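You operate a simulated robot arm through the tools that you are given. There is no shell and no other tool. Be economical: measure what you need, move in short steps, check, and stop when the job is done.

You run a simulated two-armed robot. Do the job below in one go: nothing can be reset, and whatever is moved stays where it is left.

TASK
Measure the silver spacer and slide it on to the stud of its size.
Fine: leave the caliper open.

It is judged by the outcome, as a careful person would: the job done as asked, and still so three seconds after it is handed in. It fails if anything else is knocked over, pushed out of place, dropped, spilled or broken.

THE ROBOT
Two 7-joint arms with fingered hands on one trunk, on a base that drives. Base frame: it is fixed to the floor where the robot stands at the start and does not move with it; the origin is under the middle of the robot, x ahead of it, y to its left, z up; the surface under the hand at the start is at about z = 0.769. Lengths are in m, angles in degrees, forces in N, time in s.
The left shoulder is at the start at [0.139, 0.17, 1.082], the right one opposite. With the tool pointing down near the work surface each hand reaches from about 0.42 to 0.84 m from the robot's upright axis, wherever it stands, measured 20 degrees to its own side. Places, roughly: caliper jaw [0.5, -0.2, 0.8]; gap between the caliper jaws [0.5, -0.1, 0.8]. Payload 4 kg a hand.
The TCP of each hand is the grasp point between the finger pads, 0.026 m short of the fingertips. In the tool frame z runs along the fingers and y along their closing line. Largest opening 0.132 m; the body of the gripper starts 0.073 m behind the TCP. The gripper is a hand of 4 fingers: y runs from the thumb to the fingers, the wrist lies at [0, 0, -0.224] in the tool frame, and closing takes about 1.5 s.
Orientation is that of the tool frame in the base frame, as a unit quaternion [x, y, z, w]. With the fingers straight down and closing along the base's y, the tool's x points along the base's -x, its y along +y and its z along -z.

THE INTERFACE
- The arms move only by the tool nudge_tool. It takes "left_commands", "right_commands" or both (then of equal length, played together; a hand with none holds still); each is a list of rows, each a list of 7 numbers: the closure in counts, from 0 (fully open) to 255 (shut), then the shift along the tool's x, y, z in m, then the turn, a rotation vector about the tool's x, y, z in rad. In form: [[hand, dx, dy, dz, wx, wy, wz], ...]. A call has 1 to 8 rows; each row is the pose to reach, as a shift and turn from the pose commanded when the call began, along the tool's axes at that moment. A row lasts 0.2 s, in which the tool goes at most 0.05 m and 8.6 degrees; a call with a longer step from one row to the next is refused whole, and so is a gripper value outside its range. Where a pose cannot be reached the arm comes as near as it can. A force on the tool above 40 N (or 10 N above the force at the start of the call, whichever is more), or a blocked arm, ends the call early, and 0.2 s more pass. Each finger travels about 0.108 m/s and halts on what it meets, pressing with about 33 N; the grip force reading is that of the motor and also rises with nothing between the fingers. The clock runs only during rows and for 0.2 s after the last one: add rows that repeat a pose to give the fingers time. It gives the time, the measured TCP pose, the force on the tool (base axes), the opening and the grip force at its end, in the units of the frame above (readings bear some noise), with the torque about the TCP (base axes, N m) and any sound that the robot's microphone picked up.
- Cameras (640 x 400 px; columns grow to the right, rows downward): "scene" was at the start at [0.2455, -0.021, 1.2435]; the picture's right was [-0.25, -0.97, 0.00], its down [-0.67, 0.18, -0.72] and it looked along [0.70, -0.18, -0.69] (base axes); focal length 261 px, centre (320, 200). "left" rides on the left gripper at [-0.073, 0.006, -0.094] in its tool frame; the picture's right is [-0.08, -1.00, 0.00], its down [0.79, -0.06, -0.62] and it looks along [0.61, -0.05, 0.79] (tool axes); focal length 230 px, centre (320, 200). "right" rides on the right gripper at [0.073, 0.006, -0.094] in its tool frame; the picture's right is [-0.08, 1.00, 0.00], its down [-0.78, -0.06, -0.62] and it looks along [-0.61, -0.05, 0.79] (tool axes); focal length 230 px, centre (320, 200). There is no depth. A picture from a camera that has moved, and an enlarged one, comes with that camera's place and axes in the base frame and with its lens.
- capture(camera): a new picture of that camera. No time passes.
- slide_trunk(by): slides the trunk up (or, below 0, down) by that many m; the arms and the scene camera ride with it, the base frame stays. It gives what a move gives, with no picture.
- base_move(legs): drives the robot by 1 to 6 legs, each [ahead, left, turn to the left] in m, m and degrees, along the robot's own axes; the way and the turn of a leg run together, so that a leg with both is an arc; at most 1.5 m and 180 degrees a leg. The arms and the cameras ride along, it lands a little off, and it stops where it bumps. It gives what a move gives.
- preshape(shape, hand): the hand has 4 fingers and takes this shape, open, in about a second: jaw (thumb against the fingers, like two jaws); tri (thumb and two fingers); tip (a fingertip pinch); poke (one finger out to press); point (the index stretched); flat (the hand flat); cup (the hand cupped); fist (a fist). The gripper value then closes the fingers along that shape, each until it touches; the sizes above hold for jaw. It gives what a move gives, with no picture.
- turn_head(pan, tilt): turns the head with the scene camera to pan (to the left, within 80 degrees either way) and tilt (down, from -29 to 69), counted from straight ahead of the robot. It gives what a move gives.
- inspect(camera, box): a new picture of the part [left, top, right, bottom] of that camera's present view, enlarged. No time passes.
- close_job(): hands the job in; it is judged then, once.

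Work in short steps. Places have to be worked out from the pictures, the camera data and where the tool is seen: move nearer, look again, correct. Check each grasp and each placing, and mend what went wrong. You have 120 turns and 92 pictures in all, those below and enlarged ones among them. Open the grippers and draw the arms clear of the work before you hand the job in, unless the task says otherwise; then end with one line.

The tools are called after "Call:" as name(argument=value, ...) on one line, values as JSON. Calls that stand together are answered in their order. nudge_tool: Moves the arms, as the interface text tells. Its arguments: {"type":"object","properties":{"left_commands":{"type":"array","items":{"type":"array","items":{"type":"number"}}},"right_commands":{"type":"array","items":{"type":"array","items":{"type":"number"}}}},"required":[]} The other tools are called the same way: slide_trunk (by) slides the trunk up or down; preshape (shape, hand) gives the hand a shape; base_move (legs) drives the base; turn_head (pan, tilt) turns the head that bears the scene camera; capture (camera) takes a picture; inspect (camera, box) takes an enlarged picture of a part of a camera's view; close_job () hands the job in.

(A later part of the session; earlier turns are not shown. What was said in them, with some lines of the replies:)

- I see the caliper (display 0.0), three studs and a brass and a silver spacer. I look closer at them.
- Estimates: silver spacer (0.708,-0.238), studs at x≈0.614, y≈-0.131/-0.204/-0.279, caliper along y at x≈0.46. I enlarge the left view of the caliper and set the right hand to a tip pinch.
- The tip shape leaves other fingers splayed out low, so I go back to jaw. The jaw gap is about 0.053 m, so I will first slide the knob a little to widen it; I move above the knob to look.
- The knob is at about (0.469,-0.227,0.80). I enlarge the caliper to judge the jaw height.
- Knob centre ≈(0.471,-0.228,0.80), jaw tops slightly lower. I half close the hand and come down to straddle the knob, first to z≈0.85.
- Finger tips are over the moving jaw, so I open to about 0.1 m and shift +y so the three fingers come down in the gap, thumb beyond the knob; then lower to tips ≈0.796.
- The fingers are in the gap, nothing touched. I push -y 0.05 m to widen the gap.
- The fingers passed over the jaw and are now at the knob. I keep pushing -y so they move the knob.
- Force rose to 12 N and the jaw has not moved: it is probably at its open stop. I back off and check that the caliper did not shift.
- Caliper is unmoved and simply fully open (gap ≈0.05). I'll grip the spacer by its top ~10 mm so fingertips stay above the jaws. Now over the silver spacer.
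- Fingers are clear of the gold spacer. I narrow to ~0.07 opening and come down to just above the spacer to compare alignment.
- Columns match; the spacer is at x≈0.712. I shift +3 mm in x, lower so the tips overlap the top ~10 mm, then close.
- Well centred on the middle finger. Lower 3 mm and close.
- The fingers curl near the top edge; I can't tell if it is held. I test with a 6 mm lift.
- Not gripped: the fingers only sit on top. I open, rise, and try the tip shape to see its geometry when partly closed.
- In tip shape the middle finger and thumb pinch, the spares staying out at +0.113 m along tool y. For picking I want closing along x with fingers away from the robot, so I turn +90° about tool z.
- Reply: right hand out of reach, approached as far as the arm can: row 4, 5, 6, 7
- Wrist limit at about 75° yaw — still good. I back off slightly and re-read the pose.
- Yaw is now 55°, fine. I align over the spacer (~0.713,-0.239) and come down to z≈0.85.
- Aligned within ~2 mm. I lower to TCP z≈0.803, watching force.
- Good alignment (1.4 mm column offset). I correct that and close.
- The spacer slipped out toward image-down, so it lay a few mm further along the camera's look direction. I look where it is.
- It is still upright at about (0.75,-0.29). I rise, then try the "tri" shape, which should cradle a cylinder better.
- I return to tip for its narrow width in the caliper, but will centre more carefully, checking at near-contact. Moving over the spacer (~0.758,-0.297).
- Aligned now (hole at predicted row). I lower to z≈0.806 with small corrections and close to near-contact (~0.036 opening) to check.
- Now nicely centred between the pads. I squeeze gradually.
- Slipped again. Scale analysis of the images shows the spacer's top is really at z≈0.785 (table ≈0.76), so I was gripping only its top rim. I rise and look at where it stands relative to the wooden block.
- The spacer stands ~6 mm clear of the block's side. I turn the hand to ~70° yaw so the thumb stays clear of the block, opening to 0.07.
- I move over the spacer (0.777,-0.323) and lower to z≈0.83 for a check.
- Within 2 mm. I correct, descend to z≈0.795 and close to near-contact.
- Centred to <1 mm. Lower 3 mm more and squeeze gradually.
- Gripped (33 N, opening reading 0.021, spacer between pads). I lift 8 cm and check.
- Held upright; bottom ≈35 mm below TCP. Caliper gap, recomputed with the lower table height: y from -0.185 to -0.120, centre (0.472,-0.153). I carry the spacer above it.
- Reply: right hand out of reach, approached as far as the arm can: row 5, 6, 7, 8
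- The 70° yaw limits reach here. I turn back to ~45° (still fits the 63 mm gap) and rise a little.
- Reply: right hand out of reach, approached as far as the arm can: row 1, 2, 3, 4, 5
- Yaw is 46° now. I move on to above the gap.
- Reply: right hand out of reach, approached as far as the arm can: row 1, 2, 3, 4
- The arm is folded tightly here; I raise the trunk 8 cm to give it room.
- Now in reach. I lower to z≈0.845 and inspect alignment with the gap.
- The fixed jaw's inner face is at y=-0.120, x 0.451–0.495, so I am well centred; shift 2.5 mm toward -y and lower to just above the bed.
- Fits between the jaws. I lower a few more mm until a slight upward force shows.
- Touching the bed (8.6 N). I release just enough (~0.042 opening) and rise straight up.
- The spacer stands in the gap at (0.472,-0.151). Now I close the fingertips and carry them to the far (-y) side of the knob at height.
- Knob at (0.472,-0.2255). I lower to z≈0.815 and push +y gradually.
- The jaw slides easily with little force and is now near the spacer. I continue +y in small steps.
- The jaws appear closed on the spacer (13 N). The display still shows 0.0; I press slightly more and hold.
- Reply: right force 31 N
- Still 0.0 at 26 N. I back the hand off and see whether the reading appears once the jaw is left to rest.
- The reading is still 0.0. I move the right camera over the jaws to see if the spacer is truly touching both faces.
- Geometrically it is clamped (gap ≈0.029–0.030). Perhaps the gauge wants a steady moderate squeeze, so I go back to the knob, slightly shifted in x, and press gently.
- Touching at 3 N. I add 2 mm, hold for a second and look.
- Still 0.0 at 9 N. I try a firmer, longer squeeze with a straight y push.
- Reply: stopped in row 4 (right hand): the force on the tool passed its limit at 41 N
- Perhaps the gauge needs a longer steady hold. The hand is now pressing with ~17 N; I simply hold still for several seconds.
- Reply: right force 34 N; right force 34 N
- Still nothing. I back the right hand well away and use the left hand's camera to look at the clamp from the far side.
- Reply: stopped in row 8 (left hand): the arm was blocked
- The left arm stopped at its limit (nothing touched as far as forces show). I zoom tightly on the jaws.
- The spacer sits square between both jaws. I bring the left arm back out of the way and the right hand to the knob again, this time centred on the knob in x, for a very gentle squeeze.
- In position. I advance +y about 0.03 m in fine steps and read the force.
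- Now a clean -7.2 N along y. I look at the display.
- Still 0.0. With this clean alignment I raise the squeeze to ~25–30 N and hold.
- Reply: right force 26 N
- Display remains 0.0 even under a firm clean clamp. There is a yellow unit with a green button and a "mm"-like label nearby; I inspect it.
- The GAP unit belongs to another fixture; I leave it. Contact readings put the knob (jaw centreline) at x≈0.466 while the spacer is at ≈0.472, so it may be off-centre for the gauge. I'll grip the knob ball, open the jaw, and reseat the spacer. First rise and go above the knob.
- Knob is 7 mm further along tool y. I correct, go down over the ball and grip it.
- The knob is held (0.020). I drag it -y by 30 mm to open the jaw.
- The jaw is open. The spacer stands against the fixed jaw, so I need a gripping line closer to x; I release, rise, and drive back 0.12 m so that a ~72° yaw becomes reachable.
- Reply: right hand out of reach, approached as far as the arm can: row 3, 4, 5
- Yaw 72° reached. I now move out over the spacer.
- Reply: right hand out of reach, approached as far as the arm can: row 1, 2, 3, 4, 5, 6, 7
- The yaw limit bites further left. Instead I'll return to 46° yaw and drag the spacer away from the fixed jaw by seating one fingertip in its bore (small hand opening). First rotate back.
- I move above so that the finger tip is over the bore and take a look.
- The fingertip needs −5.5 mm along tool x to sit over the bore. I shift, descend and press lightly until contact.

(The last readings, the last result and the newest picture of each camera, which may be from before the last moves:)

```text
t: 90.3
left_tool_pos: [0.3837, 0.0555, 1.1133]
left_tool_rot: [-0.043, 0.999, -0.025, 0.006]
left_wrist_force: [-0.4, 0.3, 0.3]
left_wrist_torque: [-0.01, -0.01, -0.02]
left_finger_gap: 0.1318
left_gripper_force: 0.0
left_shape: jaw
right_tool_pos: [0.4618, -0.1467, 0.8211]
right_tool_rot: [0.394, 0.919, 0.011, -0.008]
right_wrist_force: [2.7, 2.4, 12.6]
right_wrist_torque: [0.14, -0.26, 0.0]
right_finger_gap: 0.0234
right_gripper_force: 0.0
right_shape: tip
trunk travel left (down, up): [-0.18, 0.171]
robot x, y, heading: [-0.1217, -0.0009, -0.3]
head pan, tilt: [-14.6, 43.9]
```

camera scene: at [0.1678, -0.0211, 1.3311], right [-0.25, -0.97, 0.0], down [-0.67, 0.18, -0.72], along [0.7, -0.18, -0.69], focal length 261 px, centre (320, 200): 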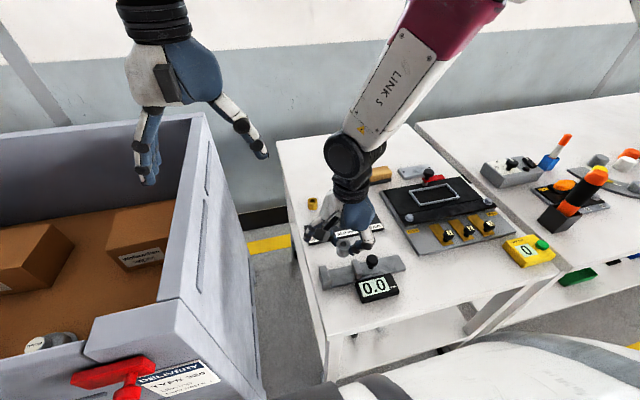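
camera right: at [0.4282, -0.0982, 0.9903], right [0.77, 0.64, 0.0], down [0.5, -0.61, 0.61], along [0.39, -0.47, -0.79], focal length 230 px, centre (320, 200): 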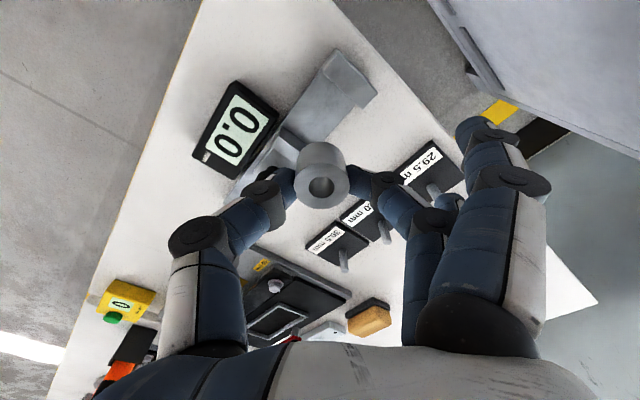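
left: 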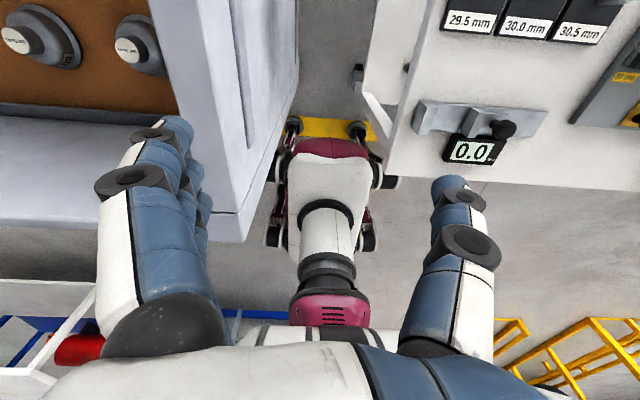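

Pressing with 12 N on the rim/bore. I drag −y about 18 mm slowly.

Call:
nudge_tool(right_commands=[[215, -0.003, -0.003, 0, 0, 0, 0], [215, -0.006, -0.006, 0, 0, 0, 0], [215, -0.009, -0.009, 0, 0, 0, 0], [215, -0.0115, -0.012, 0, 0, 0, 0], [215, -0.0125, -0.0145, 0, 0, 0, 0]])

Call:
inspect(camera="right", box=[200, 60, 440, 240])

```text
t: 91.5
left_tool_pos: [0.3844, 0.0565, 1.1126]
left_tool_rot: [-0.043, 0.999, -0.025, 0.005]
left_wrist_force: [-0.4, -0.2, 0.1]
left_wrist_torque: [0.02, 0.02, 0.0]
left_finger_gap: 0.132
left_gripper_force: 0.0
left_shape: jaw
right_tool_pos: [0.4615, -0.1667, 0.819]
right_tool_rot: [0.393, 0.92, 0.01, -0.007]
right_wrist_force: [0.4, 0.1, 11.0]
right_wrist_torque: [-0.03, 0.07, -0.05]
right_finger_gap: 0.0209
right_gripper_force: 0.0
right_shape: tip
trunk travel left (down, up): [-0.18, 0.171]
robot x, y, heading: [-0.1186, -0.0015, 0.1]
head pan, tilt: [-14.6, 43.9]
```

```text
2.22 times, centred on (320, 150) of right
camera zoom: at [0.4156, -0.113, 0.9145], right [0.77, 0.63, 0.01], down [0.5, -0.62, 0.6], along [0.38, -0.46, -0.8], focal length 511 px, centre (320, 311)
```

zoom: 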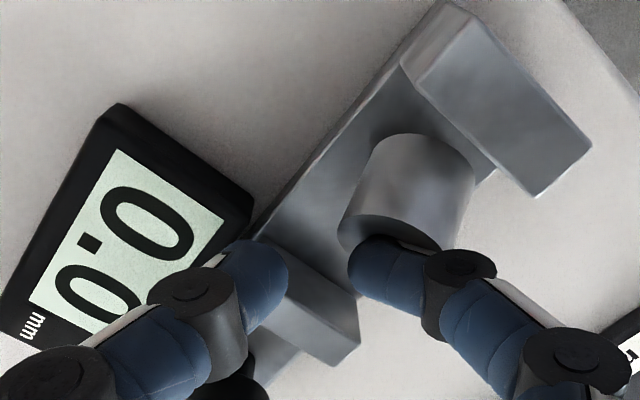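

The spacer came away from the fixed jaw (perhaps tilted under the finger). I lift off gently to let it settle, and look.

Call:
nudge_tool(right_commands=[[215, 0, 0, -0.003, 0, 0, 0], [215, 0, 0, -0.006, 0, 0, 0], [215, 0, 0, -0.012, 0, 0, 0], [200, 0, 0, -0.03, 0, 0, 0], [170, 0, 0, -0.05, 0, 0, 0]])

Call:
inspect(camera="right", box=[200, 60, 440, 240])

```text
t: 92.7
left_tool_pos: [0.3845, 0.0552, 1.1113]
left_tool_rot: [-0.043, 0.999, -0.025, 0.006]
left_wrist_force: [-0.3, 0.4, -0.6]
left_wrist_torque: [-0.01, 0.0, 0.02]
left_finger_gap: 0.132
left_gripper_force: 0.0
left_shape: jaw
right_tool_pos: [0.4594, -0.1694, 0.8692]
right_tool_rot: [0.393, 0.92, 0.01, -0.008]
right_wrist_force: [0.1, -0.2, -1.1]
right_wrist_torque: [-0.05, -0.05, 0.0]
right_finger_gap: 0.0434
right_gripper_force: 0.0
right_shape: tip
trunk travel left (down, up): [-0.18, 0.171]
robot x, y, heading: [-0.1211, 0.0044, -0.5]
head pan, tilt: [-14.6, 43.9]
```

```text
2.22 times, centred on (320, 150) of right
camera zoom: at [0.4151, -0.1162, 0.9649], right [0.77, 0.63, 0.01], down [0.5, -0.62, 0.6], along [0.38, -0.46, -0.8], focal length 511 px, centre (320, 311)
```

zoom: 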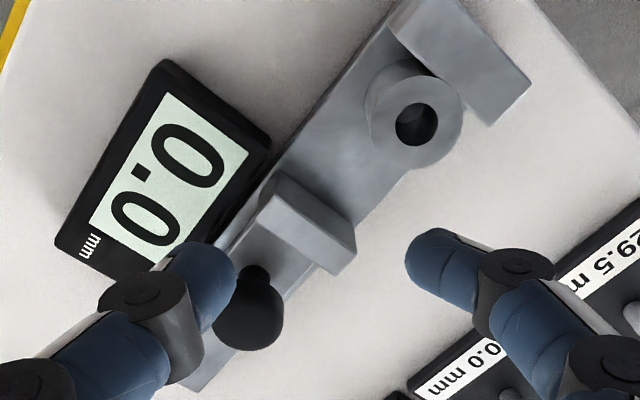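

The spacer tipped back beside the fixed jaw at (0.471,-0.134), about 3 mm off the jaws' centreline (x≈0.468). I'll reposition the base (back and left) so a 72° grip is reachable there, then reseat it centred.

Call:
nudge_tool(right_commands=[[170, 0, 0, -0.03, 0, 0, 0], [170, 0, 0, -0.06, 0, 0, 0]])

Call:
base_move(legs=[[-0.1, 0, 0], [0, 0.1, 0]])

Call:
nudge_tool(right_commands=[[165, -0.01, 0.045, 0, 0, 0, 0], [165, -0.02, 0.09, 0, 0, 0, 0], [165, -0.03, 0.135, 0, 0, 0, 0], [165, -0.04, 0.175, 0, 0, 0, 0], [165, -0.04, 0.21, 0, 0, 0, 0], [165, -0.04, 0.21, 0, 0, 0, 0]])

```text
t: 93.3
left_tool_pos: [0.3835, 0.0554, 1.1116]
left_tool_rot: [-0.043, 0.999, -0.024, 0.005]
left_wrist_force: [0.4, 0.1, 0.2]
left_wrist_torque: [0.02, 0.02, 0.03]
left_finger_gap: 0.1315
left_gripper_force: 0.0
left_shape: jaw
right_tool_pos: [0.4604, -0.1706, 0.9323]
right_tool_rot: [0.394, 0.919, 0.01, -0.008]
right_wrist_force: [0.2, -0.8, 0.3]
right_wrist_torque: [-0.02, -0.02, 0.0]
right_finger_gap: 0.0436
right_gripper_force: 0.1
right_shape: tip
trunk travel left (down, up): [-0.18, 0.171]
robot x, y, heading: [-0.1243, -0.0022, -0.2]
head pan, tilt: [-14.6, 43.9]
```

```text
t: 95.5
left_tool_pos: [0.2864, 0.1526, 1.1109]
left_tool_rot: [-0.042, 0.999, -0.023, 0.005]
left_wrist_force: [-0.3, 0.1, -0.1]
left_wrist_torque: [-0.04, 0.0, -0.01]
left_finger_gap: 0.1321
left_gripper_force: 0.0
left_shape: jaw
right_tool_pos: [0.3631, -0.0738, 0.9313]
right_tool_rot: [0.395, 0.919, 0.01, -0.008]
right_wrist_force: [-0.2, 0.6, 0.9]
right_wrist_torque: [0.03, -0.02, 0.01]
right_finger_gap: 0.0436
right_gripper_force: 0.1
right_shape: tip
trunk travel left (down, up): [-0.18, 0.171]
robot x, y, heading: [-0.22, 0.098, -0.0]
head pan, tilt: [-14.6, 43.9]
```

```text
t: 97.0
left_tool_pos: [0.2857, 0.1524, 1.1114]
left_tool_rot: [-0.041, 0.999, -0.024, 0.006]
left_wrist_force: [0.1, -0.7, 0.6]
left_wrist_torque: [0.0, -0.01, 0.04]
left_finger_gap: 0.132
left_gripper_force: 0.0
left_shape: jaw
right_tool_pos: [0.507, 0.0182, 0.9339]
right_tool_rot: [0.395, 0.919, 0.009, -0.009]
right_wrist_force: [-0.1, -0.8, -0.2]
right_wrist_torque: [-0.03, 0.0, -0.01]
right_finger_gap: 0.0462
right_gripper_force: 0.0
right_shape: tip
right hand out of reach, approached as far as the arm can: row 4, 5, 6
trunk travel left (down, up): [-0.18, 0.171]
robot x, y, heading: [-0.2213, 0.0962, -0.3]
head pan, tilt: [-14.6, 43.9]
```

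I overshot in +y; I go to above the spacer while turning to ~72° yaw and removing the slight tilt.

Call:
nudge_tool(right_commands=[[165, -0.02, -0.03, 0, 0.002, -0.005, 0.0], [165, -0.042, -0.063, 0, 0.005, -0.01, 0.1], [165, -0.065, -0.098, 0, 0.009, -0.02, 0.2], [165, -0.0876, -0.1327, 0, 0.009, -0.023, 0.31], [165, -0.0876, -0.1327, 0, 0.009, -0.023, 0.42], [165, -0.0876, -0.1327, 0, 0.009, -0.023, 0.45], [165, -0.0876, -0.1327, 0, 0.009, -0.023, 0.45]])

```text
t: 98.5
left_tool_pos: [0.2868, 0.1518, 1.1123]
left_tool_rot: [-0.042, 0.999, -0.025, 0.005]
left_wrist_force: [-0.5, 0.6, -0.6]
left_wrist_torque: [-0.02, 0.01, 0.03]
left_finger_gap: 0.1319
left_gripper_force: 0.1
left_shape: jaw
right_tool_pos: [0.4693, -0.1385, 0.9326]
right_tool_rot: [0.59, 0.808, 0.0, -0.002]
right_wrist_force: [0.8, 0.4, -0.2]
right_wrist_torque: [-0.01, 0.03, 0.01]
right_finger_gap: 0.0465
right_gripper_force: 0.1
right_shape: tip
trunk travel left (down, up): [-0.18, 0.171]
robot x, y, heading: [-0.2202, 0.0994, -0.2]
head pan, tilt: [-14.6, 43.9]
```

Reached with 72° yaw. I lower to ~0.86 and check alignment.

Call:
nudge_tool(right_commands=[[165, 0, 0, 0.035, 0, 0, 0], [165, 0, 0, 0.072, 0, 0, 0], [165, 0, 0, 0.072, 0, 0, 0]])

Call:
inspect(camera="right", box=[200, 60, 440, 240])

```text
t: 99.3
left_tool_pos: [0.2858, 0.1523, 1.112]
left_tool_rot: [-0.042, 0.999, -0.025, 0.005]
left_wrist_force: [-0.1, -0.5, -0.1]
left_wrist_torque: [0.0, -0.02, 0.02]
left_finger_gap: 0.1319
left_gripper_force: 0.0
left_shape: jaw
right_tool_pos: [0.471, -0.1398, 0.8586]
right_tool_rot: [0.59, 0.807, 0.0, -0.001]
right_wrist_force: [-0.6, -0.3, 0.3]
right_wrist_torque: [0.01, -0.01, -0.02]
right_finger_gap: 0.0465
right_gripper_force: 0.2
right_shape: tip
trunk travel left (down, up): [-0.18, 0.171]
robot x, y, heading: [-0.2222, 0.1016, -0.2]
head pan, tilt: [-14.6, 43.9]
```

```text
2.22 times, centred on (320, 150) of right
camera zoom: at [0.4549, -0.0696, 0.9527], right [0.97, 0.23, 0.0], down [0.18, -0.77, 0.62], along [0.14, -0.6, -0.79], focal length 511 px, centre (320, 311)
```

zoom: 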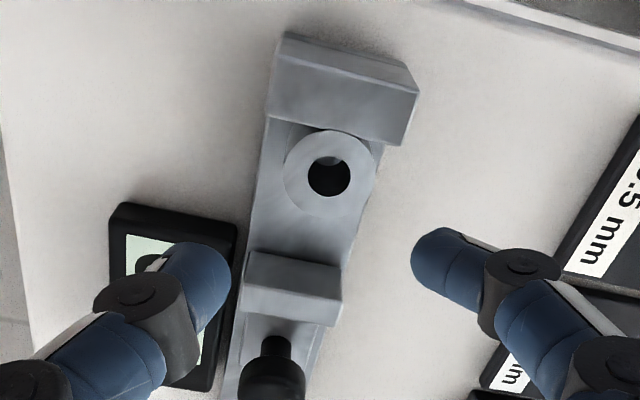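

Good view: the spacer is at tool offset (+5.3,+3.2) mm, about 2.4 mm off the jaw centreline. I shift, descend to z≈0.802 and grip.

Call:
nudge_tool(right_commands=[[165, 0.0036, 0.0027, 0.015, 0, 0, 0], [165, 0.0036, 0.0027, 0.035, 0, 0, 0], [165, 0.0036, 0.0027, 0.0555, 0, 0, 0], [180, 0.0036, 0.0027, 0.0555, 0, 0, 0], [195, 0.0036, 0.0027, 0.0555, 0, 0, 0], [210, 0.0036, 0.0027, 0.0555, 0, 0, 0], [230, 0.0036, 0.0027, 0.0555, 0, 0, 0], [230, 0.0036, 0.0027, 0.0555, 0, 0, 0]])

```text
t: 101.2
left_tool_pos: [0.2871, 0.1525, 1.1109]
left_tool_rot: [-0.042, 0.999, -0.025, 0.006]
left_wrist_force: [0.0, 0.1, 0.5]
left_wrist_torque: [0.0, -0.01, 0.02]
left_finger_gap: 0.1318
left_gripper_force: 0.0
left_shape: jaw
right_tool_pos: [0.472, -0.1373, 0.8014]
right_tool_rot: [0.59, 0.807, -0.001, -0.002]
right_wrist_force: [-0.2, 0.6, -0.1]
right_wrist_torque: [0.0, 0.01, -0.02]
right_finger_gap: 0.0203
right_gripper_force: 32.8
right_shape: tip
trunk travel left (down, up): [-0.18, 0.171]
robot x, y, heading: [-0.2172, 0.0979, -0.2]
head pan, tilt: [-14.6, 43.9]
```

Held (0.0203). I lift a hair, shift it 16 mm toward −y and 2.4 mm toward −x, set it down and release.

Call:
nudge_tool(right_commands=[[235, 0, 0, -0.002, 0, 0, 0], [235, -0.007, -0.0035, -0.002, 0, 0, 0], [235, -0.0145, -0.0071, -0.002, 0, 0, 0], [235, -0.0145, -0.0071, 0.0005, 0, 0, 0], [205, -0.0145, -0.0071, 0.0, 0, 0, 0], [180, -0.0145, -0.0071, 0.0, 0, 0, 0], [165, -0.0145, -0.0071, 0.0, 0, 0, 0], [165, -0.0145, -0.0071, -0.03, 0, 0, 0]])

Call:
nudge_tool(right_commands=[[165, 0, 0, -0.035, 0, 0, 0], [165, -0.03, -0.0103, -0.035, 0, 0, 0], [165, -0.0616, -0.0207, -0.035, 0, 0, 0], [165, -0.0616, -0.0207, -0.02, 0, 0, 0], [165, -0.0616, -0.0207, 0.0, 0, 0, 0], [165, -0.0616, -0.0207, 0.0, 0, 0, 0]])

Call:
inspect(camera="right", box=[180, 0, 460, 230])

```text
t: 103.0
left_tool_pos: [0.2859, 0.1523, 1.1123]
left_tool_rot: [-0.042, 0.999, -0.024, 0.006]
left_wrist_force: [-0.6, 0.7, 0.9]
left_wrist_torque: [0.01, 0.02, 0.0]
left_finger_gap: 0.1317
left_gripper_force: 0.2
left_shape: jaw
right_tool_pos: [0.4693, -0.153, 0.8329]
right_tool_rot: [0.59, 0.807, -0.001, -0.001]
right_wrist_force: [0.8, 0.2, -0.4]
right_wrist_torque: [0.0, -0.02, 0.01]
right_finger_gap: 0.046
right_gripper_force: 0.1
right_shape: tip
trunk travel left (down, up): [-0.18, 0.171]
robot x, y, heading: [-0.2199, 0.0973, -0.4]
head pan, tilt: [-14.6, 43.9]
```

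```text
t: 104.3
left_tool_pos: [0.2858, 0.152, 1.1126]
left_tool_rot: [-0.041, 0.999, -0.025, 0.006]
left_wrist_force: [-0.8, -0.6, 0.7]
left_wrist_torque: [0.03, -0.02, 0.02]
left_finger_gap: 0.1321
left_gripper_force: 0.0
left_shape: jaw
right_tool_pos: [0.467, -0.2167, 0.8329]
right_tool_rot: [0.59, 0.808, 0.0, -0.002]
right_wrist_force: [-0.4, -1.0, -0.7]
right_wrist_torque: [0.01, 0.02, 0.0]
right_finger_gap: 0.046
right_gripper_force: 0.1
right_shape: tip
trunk travel left (down, up): [-0.18, 0.171]
robot x, y, heading: [-0.2183, 0.098, -0.2]
head pan, tilt: [-14.6, 43.9]
```

```text
1.74 times, centred on (320, 115) of right
camera zoom: at [0.4518, -0.1471, 0.9263], right [0.97, 0.23, 0.0], down [0.18, -0.77, 0.62], along [0.14, -0.6, -0.79], focal length 400 px, centre (320, 348)
```

zoom: 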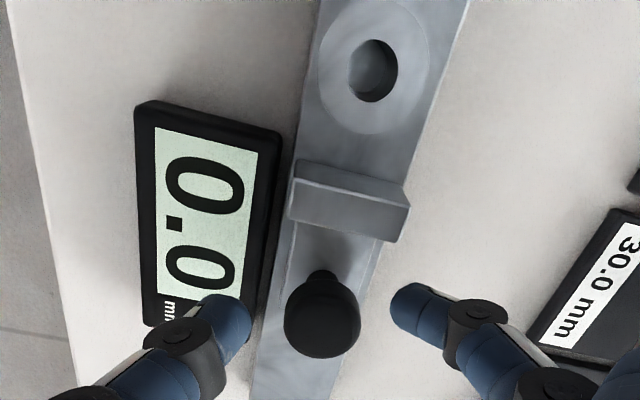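

Spacer reseated and upright. I centre on the knob, lower, and grip it.

Call:
nudge_tool(right_commands=[[165, -0.007, 0, 0.006, 0, 0, 0], [165, -0.007, 0, 0.013, 0, 0, 0], [190, -0.007, 0, 0.013, 0, 0, 0], [215, -0.007, 0, 0.013, 0, 0, 0], [235, -0.007, 0, 0.013, 0, 0, 0], [235, -0.007, 0, 0.013, 0, 0, 0]])

Call:
nudge_tool(right_commands=[[235, 0.0076, 0.0024, 0, 0, 0, 0], [235, 0.0153, 0.0049, 0, 0, 0, 0], [235, 0.021, 0.0067, 0, 0, 0, 0], [235, 0.0248, 0.0079, 0, 0, 0, 0], [235, 0.0267, 0.0085, 0, 0, 0, 0], [235, 0.0277, 0.0088, 0, 0, 0, 0], [235, 0.0277, 0.0088, 0, 0, 0, 0]])

```text
t: 105.8
left_tool_pos: [0.287, 0.1521, 1.1124]
left_tool_rot: [-0.042, 0.999, -0.025, 0.006]
left_wrist_force: [-0.2, -0.3, -0.2]
left_wrist_torque: [-0.02, 0.0, 0.01]
left_finger_gap: 0.1318
left_gripper_force: 0.2
left_shape: jaw
right_tool_pos: [0.4682, -0.2222, 0.8205]
right_tool_rot: [0.589, 0.808, -0.001, -0.002]
right_wrist_force: [-1.5, 4.6, -1.5]
right_wrist_torque: [0.09, -0.03, 0.02]
right_finger_gap: 0.0207
right_gripper_force: 32.6
right_shape: tip
trunk travel left (down, up): [-0.18, 0.171]
robot x, y, heading: [-0.2197, 0.1006, -0.4]
head pan, tilt: [-14.6, 43.9]
```

```text
t: 107.3
left_tool_pos: [0.2863, 0.151, 1.1118]
left_tool_rot: [-0.041, 0.999, -0.024, 0.006]
left_wrist_force: [-0.5, -0.4, -0.3]
left_wrist_torque: [-0.02, 0.02, -0.03]
left_finger_gap: 0.1319
left_gripper_force: 0.0
left_shape: jaw
right_tool_pos: [0.47, -0.1943, 0.8204]
right_tool_rot: [0.59, 0.807, -0.001, -0.002]
right_wrist_force: [-2.0, -1.2, -5.5]
right_wrist_torque: [0.02, 0.0, 0.03]
right_finger_gap: 0.0204
right_gripper_force: 32.9
right_shape: tip
trunk travel left (down, up): [-0.18, 0.171]
robot x, y, heading: [-0.2177, 0.0991, -0.2]
head pan, tilt: [-14.6, 43.9]
```

Free so far (-1 N). I continue in 1 mm steps.

Call:
nudge_tool(right_commands=[[235, 0.001, 0.0003, 0, 0, 0, 0], [235, 0.002, 0.0006, 0, 0, 0, 0], [235, 0.003, 0.0009, 0, 0, 0, 0], [235, 0.003, 0.0009, 0, 0, 0, 0]])

Call:
nudge_tool(right_commands=[[235, 0.0008, 0.0002, 0, 0, 0, 0], [235, 0.0015, 0.0005, 0, 0, 0, 0], [235, 0.0015, 0.0005, 0, 0, 0, 0]])

```text
t: 108.3
left_tool_pos: [0.2877, 0.1511, 1.1118]
left_tool_rot: [-0.042, 0.999, -0.024, 0.005]
left_wrist_force: [0.1, 0.4, -0.1]
left_wrist_torque: [0.01, -0.01, 0.01]
left_finger_gap: 0.132
left_gripper_force: 0.1
left_shape: jaw
right_tool_pos: [0.4696, -0.191, 0.8208]
right_tool_rot: [0.59, 0.807, -0.001, -0.002]
right_wrist_force: [0.5, -1.9, -8.4]
right_wrist_torque: [0.0, -0.07, 0.08]
right_finger_gap: 0.0202
right_gripper_force: 33.4
right_shape: tip
trunk travel left (down, up): [-0.18, 0.171]
robot x, y, heading: [-0.2221, 0.0973, -0.6]
head pan, tilt: [-14.6, 43.9]
```

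```text
t: 109.2
left_tool_pos: [0.2865, 0.1509, 1.1123]
left_tool_rot: [-0.041, 0.999, -0.024, 0.005]
left_wrist_force: [0.5, 0.0, -0.5]
left_wrist_torque: [-0.03, 0.01, -0.02]
left_finger_gap: 0.1319
left_gripper_force: 0.0
left_shape: jaw
right_tool_pos: [0.4703, -0.1893, 0.8213]
right_tool_rot: [0.59, 0.808, -0.001, -0.002]
right_wrist_force: [-3.8, -2.2, -5.0]
right_wrist_torque: [-0.04, 0.05, 0.01]
right_finger_gap: 0.0206
right_gripper_force: 33.0
right_shape: tip
trunk travel left (down, up): [-0.18, 0.171]
robot x, y, heading: [-0.2189, 0.096, -0.2]
head pan, tilt: [-14.6, 43.9]
```

Call:
nudge_tool(right_commands=[[235, 0.001, 0.0003, 0, 0, 0, 0], [235, 0.002, 0.0006, 0, 0, 0, 0], [235, 0.003, 0.0009, 0, 0, 0, 0], [235, 0.0035, 0.0011, 0, 0, 0, 0], [235, 0.0035, 0.0011, 0, 0, 0, 0]])

```text
t: 110.3
left_tool_pos: [0.2852, 0.1505, 1.1124]
left_tool_rot: [-0.041, 0.999, -0.025, 0.005]
left_wrist_force: [0.5, 0.0, 0.2]
left_wrist_torque: [-0.01, 0.01, -0.02]
left_finger_gap: 0.1319
left_gripper_force: 0.2
left_shape: jaw
right_tool_pos: [0.4709, -0.187, 0.8211]
right_tool_rot: [0.59, 0.808, -0.001, -0.001]
right_wrist_force: [-7.6, -1.0, -4.1]
right_wrist_torque: [-0.02, 0.16, 0.04]
right_finger_gap: 0.0199
right_gripper_force: 32.7
right_shape: tip
trunk travel left (down, up): [-0.18, 0.171]
robot x, y, heading: [-0.216, 0.0978, -0.0]
head pan, tilt: [-14.6, 43.9]
```

Call:
nudge_tool(right_commands=[[235, 0.0013, -0.0006, 0, 0, 0, 0], [235, 0.0023, -0.0003, 0, 0, 0, 0], [235, 0.0032, 0, 0, 0, 0, 0], [235, 0.0042, 0.0003, 0, 0, 0, 0], [235, 0.0042, 0.0003, 0, 0, 0, 0]])

```text
t: 111.5
left_tool_pos: [0.2863, 0.1506, 1.112]
left_tool_rot: [-0.042, 0.999, -0.023, 0.006]
left_wrist_force: [-0.3, 0.3, -0.5]
left_wrist_torque: [-0.01, 0.02, 0.01]
left_finger_gap: 0.1322
left_gripper_force: 0.1
left_shape: jaw
right_tool_pos: [0.4696, -0.1848, 0.821]
right_tool_rot: [0.589, 0.808, -0.001, -0.001]
right_wrist_force: [2.8, -15.7, 1.2]
right_wrist_torque: [-0.25, 0.01, 0.05]
right_finger_gap: 0.0197
right_gripper_force: 33.4
right_shape: tip
trunk travel left (down, up): [-0.18, 0.171]
robot x, y, heading: [-0.223, 0.0953, -0.2]
head pan, tilt: [-14.6, 43.9]
```

Clamped at 15.7 N on the centreline. I look at the display.

Call:
inspect(camera="scene", box=[330, 175, 410, 235])

```text
6.67 times, centred on (370, 205) of scene
camera zoom: at [-0.0514, 0.0739, 1.3311], right [-0.26, -0.97, 0.0], down [-0.67, 0.18, -0.72], along [0.7, -0.19, -0.69], focal length 1741 px, centre (-13, 167)
```

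zoom: 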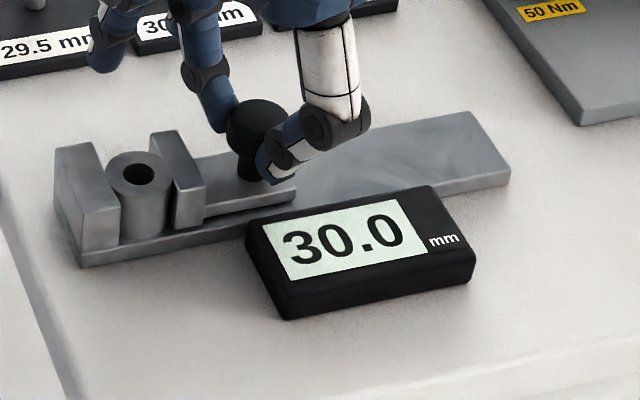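

The display reads 30.0 mm, so the middle stud is right. I open the jaw again by dragging the knob −y, release it and rise.

Call:
nudge_tool(right_commands=[[235, -0.0085, -0.0027, 0, 0, 0, 0], [235, -0.017, -0.0054, 0, 0, 0, 0], [235, -0.025, -0.008, 0, 0, 0, 0], [235, -0.031, -0.0099, 0, 0, 0, 0], [235, -0.031, -0.0099, 0, 0, 0, 0], [200, -0.031, -0.0099, 0, 0, 0, 0], [165, -0.031, -0.0099, 0, 0, 0, 0], [165, -0.031, -0.0099, -0.02, 0, 0, 0]])

Call:
nudge_tool(right_commands=[[165, 0, 0, -0.02, 0, 0, 0], [165, 0, 0, -0.04, 0, 0, 0], [165, 0, 0, -0.04, 0, 0, 0]])

```text
t: 113.3
left_tool_pos: [0.2859, 0.1518, 1.1124]
left_tool_rot: [-0.042, 0.999, -0.025, 0.006]
left_wrist_force: [0.5, -0.5, 1.2]
left_wrist_torque: [0.01, -0.02, -0.01]
left_finger_gap: 0.132
left_gripper_force: 0.0
left_shape: jaw
right_tool_pos: [0.4698, -0.2153, 0.8419]
right_tool_rot: [0.59, 0.807, -0.001, -0.001]
right_wrist_force: [0.0, 0.4, 0.7]
right_wrist_torque: [0.0, 0.0, 0.05]
right_finger_gap: 0.0459
right_gripper_force: 0.1
right_shape: tip
trunk travel left (down, up): [-0.18, 0.171]
robot x, y, heading: [-0.2205, 0.0988, 0.1]
head pan, tilt: [-14.6, 43.9]
```

```text
t: 114.2
left_tool_pos: [0.288, 0.1517, 1.1112]
left_tool_rot: [-0.042, 0.999, -0.023, 0.006]
left_wrist_force: [-0.4, -1.3, 0.4]
left_wrist_torque: [-0.01, 0.0, -0.01]
left_finger_gap: 0.1319
left_gripper_force: 0.1
left_shape: jaw
right_tool_pos: [0.4684, -0.2147, 0.8807]
right_tool_rot: [0.59, 0.808, -0.001, -0.001]
right_wrist_force: [-0.4, 0.2, -0.2]
right_wrist_torque: [0.04, 0.02, -0.01]
right_finger_gap: 0.0462
right_gripper_force: 0.1
right_shape: tip
trunk travel left (down, up): [-0.18, 0.171]
robot x, y, heading: [-0.22, 0.0944, -0.2]
head pan, tilt: [-14.6, 43.9]
```

By command bookkeeping the spacer is now at tool offset (+76.6,+24.3) mm. I go there, descend and grip, 2 mm short in y as before.

Call:
nudge_tool(right_commands=[[165, 0.037, 0.012, 0, 0, 0, 0], [165, 0.0747, 0.0237, 0, 0, 0, 0], [165, 0.0747, 0.0237, 0.04, 0, 0, 0], [165, 0.0747, 0.0237, 0.079, 0, 0, 0], [180, 0.0747, 0.0237, 0.079, 0, 0, 0], [200, 0.0747, 0.0237, 0.079, 0, 0, 0], [230, 0.0747, 0.0237, 0.079, 0, 0, 0], [230, 0.0747, 0.0237, 0.079, 0, 0, 0]])

```text
t: 116.0
left_tool_pos: [0.2858, 0.1515, 1.1124]
left_tool_rot: [-0.042, 0.999, -0.024, 0.006]
left_wrist_force: [0.2, -0.2, -0.7]
left_wrist_torque: [0.01, -0.01, -0.01]
left_finger_gap: 0.1321
left_gripper_force: 0.0
left_shape: jaw
right_tool_pos: [0.4697, -0.1358, 0.8022]
right_tool_rot: [0.59, 0.808, 0.0, -0.001]
right_wrist_force: [-0.7, -1.2, -0.4]
right_wrist_torque: [0.0, 0.04, 0.01]
right_finger_gap: 0.02
right_gripper_force: 33.1
right_shape: tip
trunk travel left (down, up): [-0.18, 0.171]
robot x, y, heading: [-0.2239, 0.0975, -0.4]
head pan, tilt: [-14.6, 43.9]
```

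Gripped (0.0200). I draw it 12 mm away from the fixed jaw and lift it clear.

Call:
nudge_tool(right_commands=[[240, 0, 0, -0.002, 0, 0, 0], [240, -0.006, -0.0019, -0.003, 0, 0, 0], [240, -0.0114, -0.0036, -0.004, 0, 0, 0], [240, -0.0114, -0.0036, -0.025, 0, 0, 0], [240, -0.0114, -0.0036, -0.055, 0, 0, 0], [240, -0.0114, -0.0036, -0.09, 0, 0, 0], [240, -0.0114, -0.0036, -0.09, 0, 0, 0]])

Call:
base_move(legs=[[0, -0.1, 0], [0.12, 0, 0]])

Call:
nudge_tool(right_commands=[[240, 0, 0, 0, 0, 0, -0.14], [240, 0, 0, 0, 0, 0, -0.28], [240, 0, 0, 0, 0, 0, -0.42], [240, 0, 0, 0, 0, 0, -0.56], [240, 0, 0, 0, 0, 0, -0.7], [240, 0, 0, 0, 0, 0, -0.82], [240, 0, 0, 0, 0, 0, -0.82]])

```text
t: 117.5
left_tool_pos: [0.2859, 0.1512, 1.1119]
left_tool_rot: [-0.042, 0.999, -0.024, 0.005]
left_wrist_force: [-0.1, -0.7, 0.5]
left_wrist_torque: [-0.02, -0.01, -0.02]
left_finger_gap: 0.1321
left_gripper_force: 0.1
left_shape: jaw
right_tool_pos: [0.4678, -0.1482, 0.8929]
right_tool_rot: [0.59, 0.808, -0.001, -0.002]
right_wrist_force: [0.0, 0.6, -1.2]
right_wrist_torque: [-0.01, 0.06, -0.01]
right_finger_gap: 0.0198
right_gripper_force: 33.0
right_shape: tip
trunk travel left (down, up): [-0.18, 0.171]
robot x, y, heading: [-0.2195, 0.096, -0.3]
head pan, tilt: [-14.6, 43.9]
```

```text
t: 119.9
left_tool_pos: [0.4042, 0.0515, 1.1113]
left_tool_rot: [-0.043, 0.999, -0.024, 0.006]
left_wrist_force: [0.7, -0.1, -0.4]
left_wrist_torque: [0.02, 0.02, 0.0]
left_finger_gap: 0.1317
left_gripper_force: 0.0
left_shape: jaw
right_tool_pos: [0.5842, -0.2497, 0.8929]
right_tool_rot: [0.589, 0.808, 0.0, -0.002]
right_wrist_force: [-1.2, -0.5, -1.2]
right_wrist_torque: [0.0, 0.0, 0.02]
right_finger_gap: 0.0201
right_gripper_force: 32.4
right_shape: tip
trunk travel left (down, up): [-0.18, 0.171]
robot x, y, heading: [-0.1059, -0.0041, -0.2]
head pan, tilt: [-14.6, 43.9]
```

```text
t: 121.5
left_tool_pos: [0.401, 0.0522, 1.1119]
left_tool_rot: [-0.042, 0.999, -0.024, 0.005]
left_wrist_force: [-0.4, 0.1, 0.1]
left_wrist_torque: [0.03, -0.01, 0.0]
left_finger_gap: 0.1319
left_gripper_force: 0.0
left_shape: jaw
right_tool_pos: [0.5825, -0.2483, 0.8938]
right_tool_rot: [0.218, 0.976, 0.0, -0.001]
right_wrist_force: [0.2, 0.4, -0.8]
right_wrist_torque: [0.01, 0.05, 0.01]
right_finger_gap: 0.0202
right_gripper_force: 33.0
right_shape: tip
trunk travel left (down, up): [-0.18, 0.171]
robot x, y, heading: [-0.1075, -0.006, -0.4]
head pan, tilt: [-14.6, 43.9]
```

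Now yaw 25°, which keeps the spare fingers clear of the gold spacer and other studs. I move above the 30.0 stud at this height and take a picture.

Call:
nudge_tool(right_commands=[[240, -0.006, 0.019, 0, 0, 0, 0], [240, -0.012, 0.038, 0, 0, 0, 0], [240, -0.0175, 0.0555, 0, 0, 0, 0], [240, -0.0175, 0.0555, 0, 0, 0, 0]])

Call:
inspect(camera="right", box=[240, 70, 400, 230])

```text
t: 122.5
left_tool_pos: [0.4023, 0.0505, 1.1112]
left_tool_rot: [-0.043, 0.999, -0.024, 0.005]
left_wrist_force: [0.5, -1.0, -0.6]
left_wrist_torque: [0.02, 0.0, 0.03]
left_finger_gap: 0.1319
left_gripper_force: 0.0
left_shape: jaw
right_tool_pos: [0.6199, -0.2054, 0.8944]
right_tool_rot: [0.218, 0.976, 0.0, -0.001]
right_wrist_force: [0.1, -0.1, -1.0]
right_wrist_torque: [0.02, -0.05, 0.01]
right_finger_gap: 0.02
right_gripper_force: 33.0
right_shape: tip
trunk travel left (down, up): [-0.18, 0.171]
robot x, y, heading: [-0.1038, -0.0026, -0.1]
head pan, tilt: [-14.6, 43.9]
```

```text
2.50 times, centred on (320, 150) of right
camera zoom: at [0.5584, -0.1698, 0.9882], right [0.49, 0.87, 0.0], down [0.69, -0.39, 0.61], along [0.53, -0.3, -0.79], focal length 575 px, centre (320, 325)
```

zoom: 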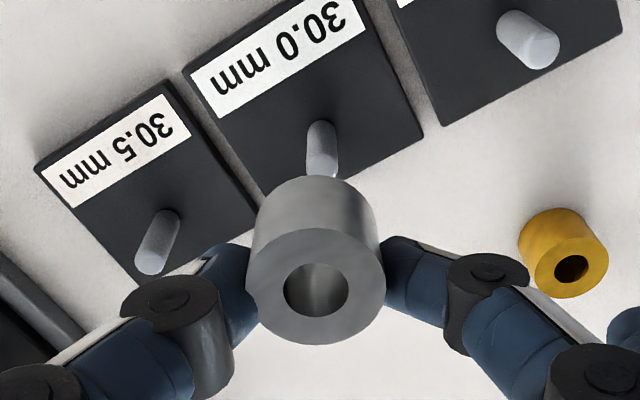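

In tool coordinates the bore is at (+3.7,−0.6) mm and the stud at (−3.6,+1.0) mm. I correct by (−7.4,+1.6) mm and lower until just past the stud's top, watching the force.

Call:
nudge_tool(right_commands=[[240, -0.0074, 0.0016, 0, 0, 0, 0], [240, -0.0074, 0.0016, 0.025, 0, 0, 0], [240, -0.0074, 0.0016, 0.044, 0, 0, 0], [240, -0.0074, 0.0016, 0.05, 0, 0, 0], [240, -0.0074, 0.0016, 0.055, 0, 0, 0], [240, -0.0074, 0.0016, 0.059, 0, 0, 0], [240, -0.0074, 0.0016, 0.059, 0, 0, 0]])

```text
t: 124.1
left_tool_pos: [0.402, 0.0514, 1.111]
left_tool_rot: [-0.043, 0.999, -0.024, 0.006]
left_wrist_force: [-0.1, -0.5, 1.0]
left_wrist_torque: [-0.01, 0.03, 0.0]
left_finger_gap: 0.1321
left_gripper_force: 0.1
left_shape: jaw
right_tool_pos: [0.6281, -0.2099, 0.8344]
right_tool_rot: [0.218, 0.976, 0.0, -0.001]
right_wrist_force: [-0.1, 0.2, -0.9]
right_wrist_torque: [0.0, 0.01, 0.0]
right_finger_gap: 0.0201
right_gripper_force: 33.3
right_shape: tip
trunk travel left (down, up): [-0.18, 0.171]
robot x, y, heading: [-0.1021, -0.0001, -0.3]
head pan, tilt: [-14.6, 43.9]
```

No resistance with the bottom ~8 mm below the stud top estimate. I go on down slowly.

Call:
nudge_tool(right_commands=[[240, 0, 0, 0.004, 0, 0, 0], [240, 0, 0, 0.008, 0, 0, 0], [240, 0, 0, 0.012, 0, 0, 0], [240, 0, 0, 0.016, 0, 0, 0], [240, 0, 0, 0.016, 0, 0, 0]])

```text
t: 125.3
left_tool_pos: [0.4019, 0.0512, 1.1125]
left_tool_rot: [-0.042, 0.999, -0.025, 0.006]
left_wrist_force: [0.3, -0.7, -0.4]
left_wrist_torque: [-0.02, 0.0, -0.01]
left_finger_gap: 0.1318
left_gripper_force: 0.1
left_shape: jaw
right_tool_pos: [0.629, -0.2053, 0.8185]
right_tool_rot: [0.219, 0.976, 0.0, -0.002]
right_wrist_force: [-0.2, 0.3, -0.3]
right_wrist_torque: [-0.01, 0.02, -0.01]
right_finger_gap: 0.0201
right_gripper_force: 32.7
right_shape: tip
trunk travel left (down, up): [-0.18, 0.171]
robot x, y, heading: [-0.102, 0.0011, -0.2]
head pan, tilt: [-14.6, 43.9]
```

Still free — consistent with the bore being over the stud. I lower to the plate.

Call:
nudge_tool(right_commands=[[240, 0, 0, 0.005, 0, 0, 0], [240, 0, 0, 0.01, 0, 0, 0], [240, 0, 0, 0.0135, 0, 0, 0], [240, 0, 0, 0.016, 0, 0, 0], [240, 0, 0, 0.016, 0, 0, 0]])

```text
t: 126.5
left_tool_pos: [0.4029, 0.0517, 1.1122]
left_tool_rot: [-0.043, 0.999, -0.023, 0.006]
left_wrist_force: [0.3, 0.6, 0.6]
left_wrist_torque: [-0.01, -0.03, 0.02]
left_finger_gap: 0.132
left_gripper_force: 0.1
left_shape: jaw
right_tool_pos: [0.6267, -0.2065, 0.8042]
right_tool_rot: [0.218, 0.976, 0.001, -0.001]
right_wrist_force: [7.3, -0.8, 3.3]
right_wrist_torque: [0.07, -0.17, -0.09]
right_finger_gap: 0.02
right_gripper_force: 33.4
right_shape: tip
right hand out of reach, approached as far as the arm can: row 2, 3, 4, 5
trunk travel left (down, up): [-0.18, 0.171]
robot x, y, heading: [-0.1031, -0.0011, -0.5]
head pan, tilt: [-14.6, 43.9]
```

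The sideways 7 N shows the stud is inside the bore, and it is nearly on the plate. I open and rise straight up.

Call:
nudge_tool(right_commands=[[215, 0, 0, 0, 0, 0, 0], [190, 0, 0, 0, 0, 0, 0], [165, 0, 0, 0, 0, 0, 0], [150, 0, 0, 0, 0, 0, 0], [150, 0, 0, -0.01, 0, 0, 0], [150, 0, 0, -0.03, 0, 0, 0], [150, 0, 0, -0.06, 0, 0, 0], [150, 0, 0, -0.1, 0, 0, 0]])

Call:
inspect(camera="right", box=[200, 40, 440, 220])

```text
t: 128.3
left_tool_pos: [0.4019, 0.0506, 1.1123]
left_tool_rot: [-0.043, 0.999, -0.024, 0.005]
left_wrist_force: [0.2, -0.3, -0.6]
left_wrist_torque: [0.01, 0.0, 0.02]
left_finger_gap: 0.1319
left_gripper_force: 0.1
left_shape: jaw
right_tool_pos: [0.626, -0.2053, 0.9019]
right_tool_rot: [0.218, 0.976, 0.0, -0.001]
right_wrist_force: [-0.1, 0.4, 0.1]
right_wrist_torque: [0.0, -0.01, 0.01]
right_finger_gap: 0.0536
right_gripper_force: 0.1
right_shape: tip
trunk travel left (down, up): [-0.18, 0.171]
robot x, y, heading: [-0.1067, -0.0049, -0.0]
head pan, tilt: [-14.6, 43.9]
```

```text
2.22 times, centred on (320, 130) of right
camera zoom: at [0.5623, -0.1702, 0.9956], right [0.49, 0.87, 0.0], down [0.69, -0.39, 0.61], along [0.53, -0.3, -0.79], focal length 511 px, centre (320, 356)
```

zoom: 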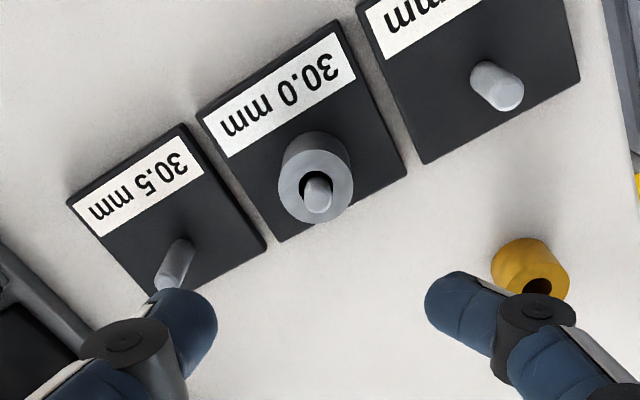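

The spacer sits on the 30.0 mm stud. I raise and draw the right hand clear, opening it.

Call:
nudge_tool(right_commands=[[150, 0, 0, -0.04, 0, 0, 0], [100, 0, 0, -0.08, 0, 0, 0], [50, 0.03, -0.02, -0.1, 0, 0, 0], [0, 0.07, -0.04, -0.1, 0, 0, 0], [0, 0.11, -0.06, -0.1, 0, 0, 0], [0, 0.11, -0.06, -0.1, 0, 0, 0]])

```text
t: 129.7
left_tool_pos: [0.4031, 0.0512, 1.1113]
left_tool_rot: [-0.043, 0.999, -0.024, 0.005]
left_wrist_force: [-0.4, 0.0, -0.4]
left_wrist_torque: [-0.02, 0.03, 0.01]
left_finger_gap: 0.1321
left_gripper_force: 0.0
left_shape: jaw
right_tool_pos: [0.5017, -0.2139, 1.0024]
right_tool_rot: [0.219, 0.976, 0.0, -0.002]
right_wrist_force: [-0.1, -0.9, -0.6]
right_wrist_torque: [-0.03, 0.01, 0.0]
right_finger_gap: 0.132
right_gripper_force: 0.2
right_shape: tip
trunk travel left (down, up): [-0.18, 0.171]
robot x, y, heading: [-0.1082, -0.0045, -0.4]
head pan, tilt: [-14.6, 43.9]
```

Both hands are open and clear of the work; I hand the job in.

Call:
close_job()

```text
The job is handed in.
```

The silver spacer measured 30.0 mm on the caliper and now sits on the 30.0 mm stud. The caliper is open and both hands are clear.
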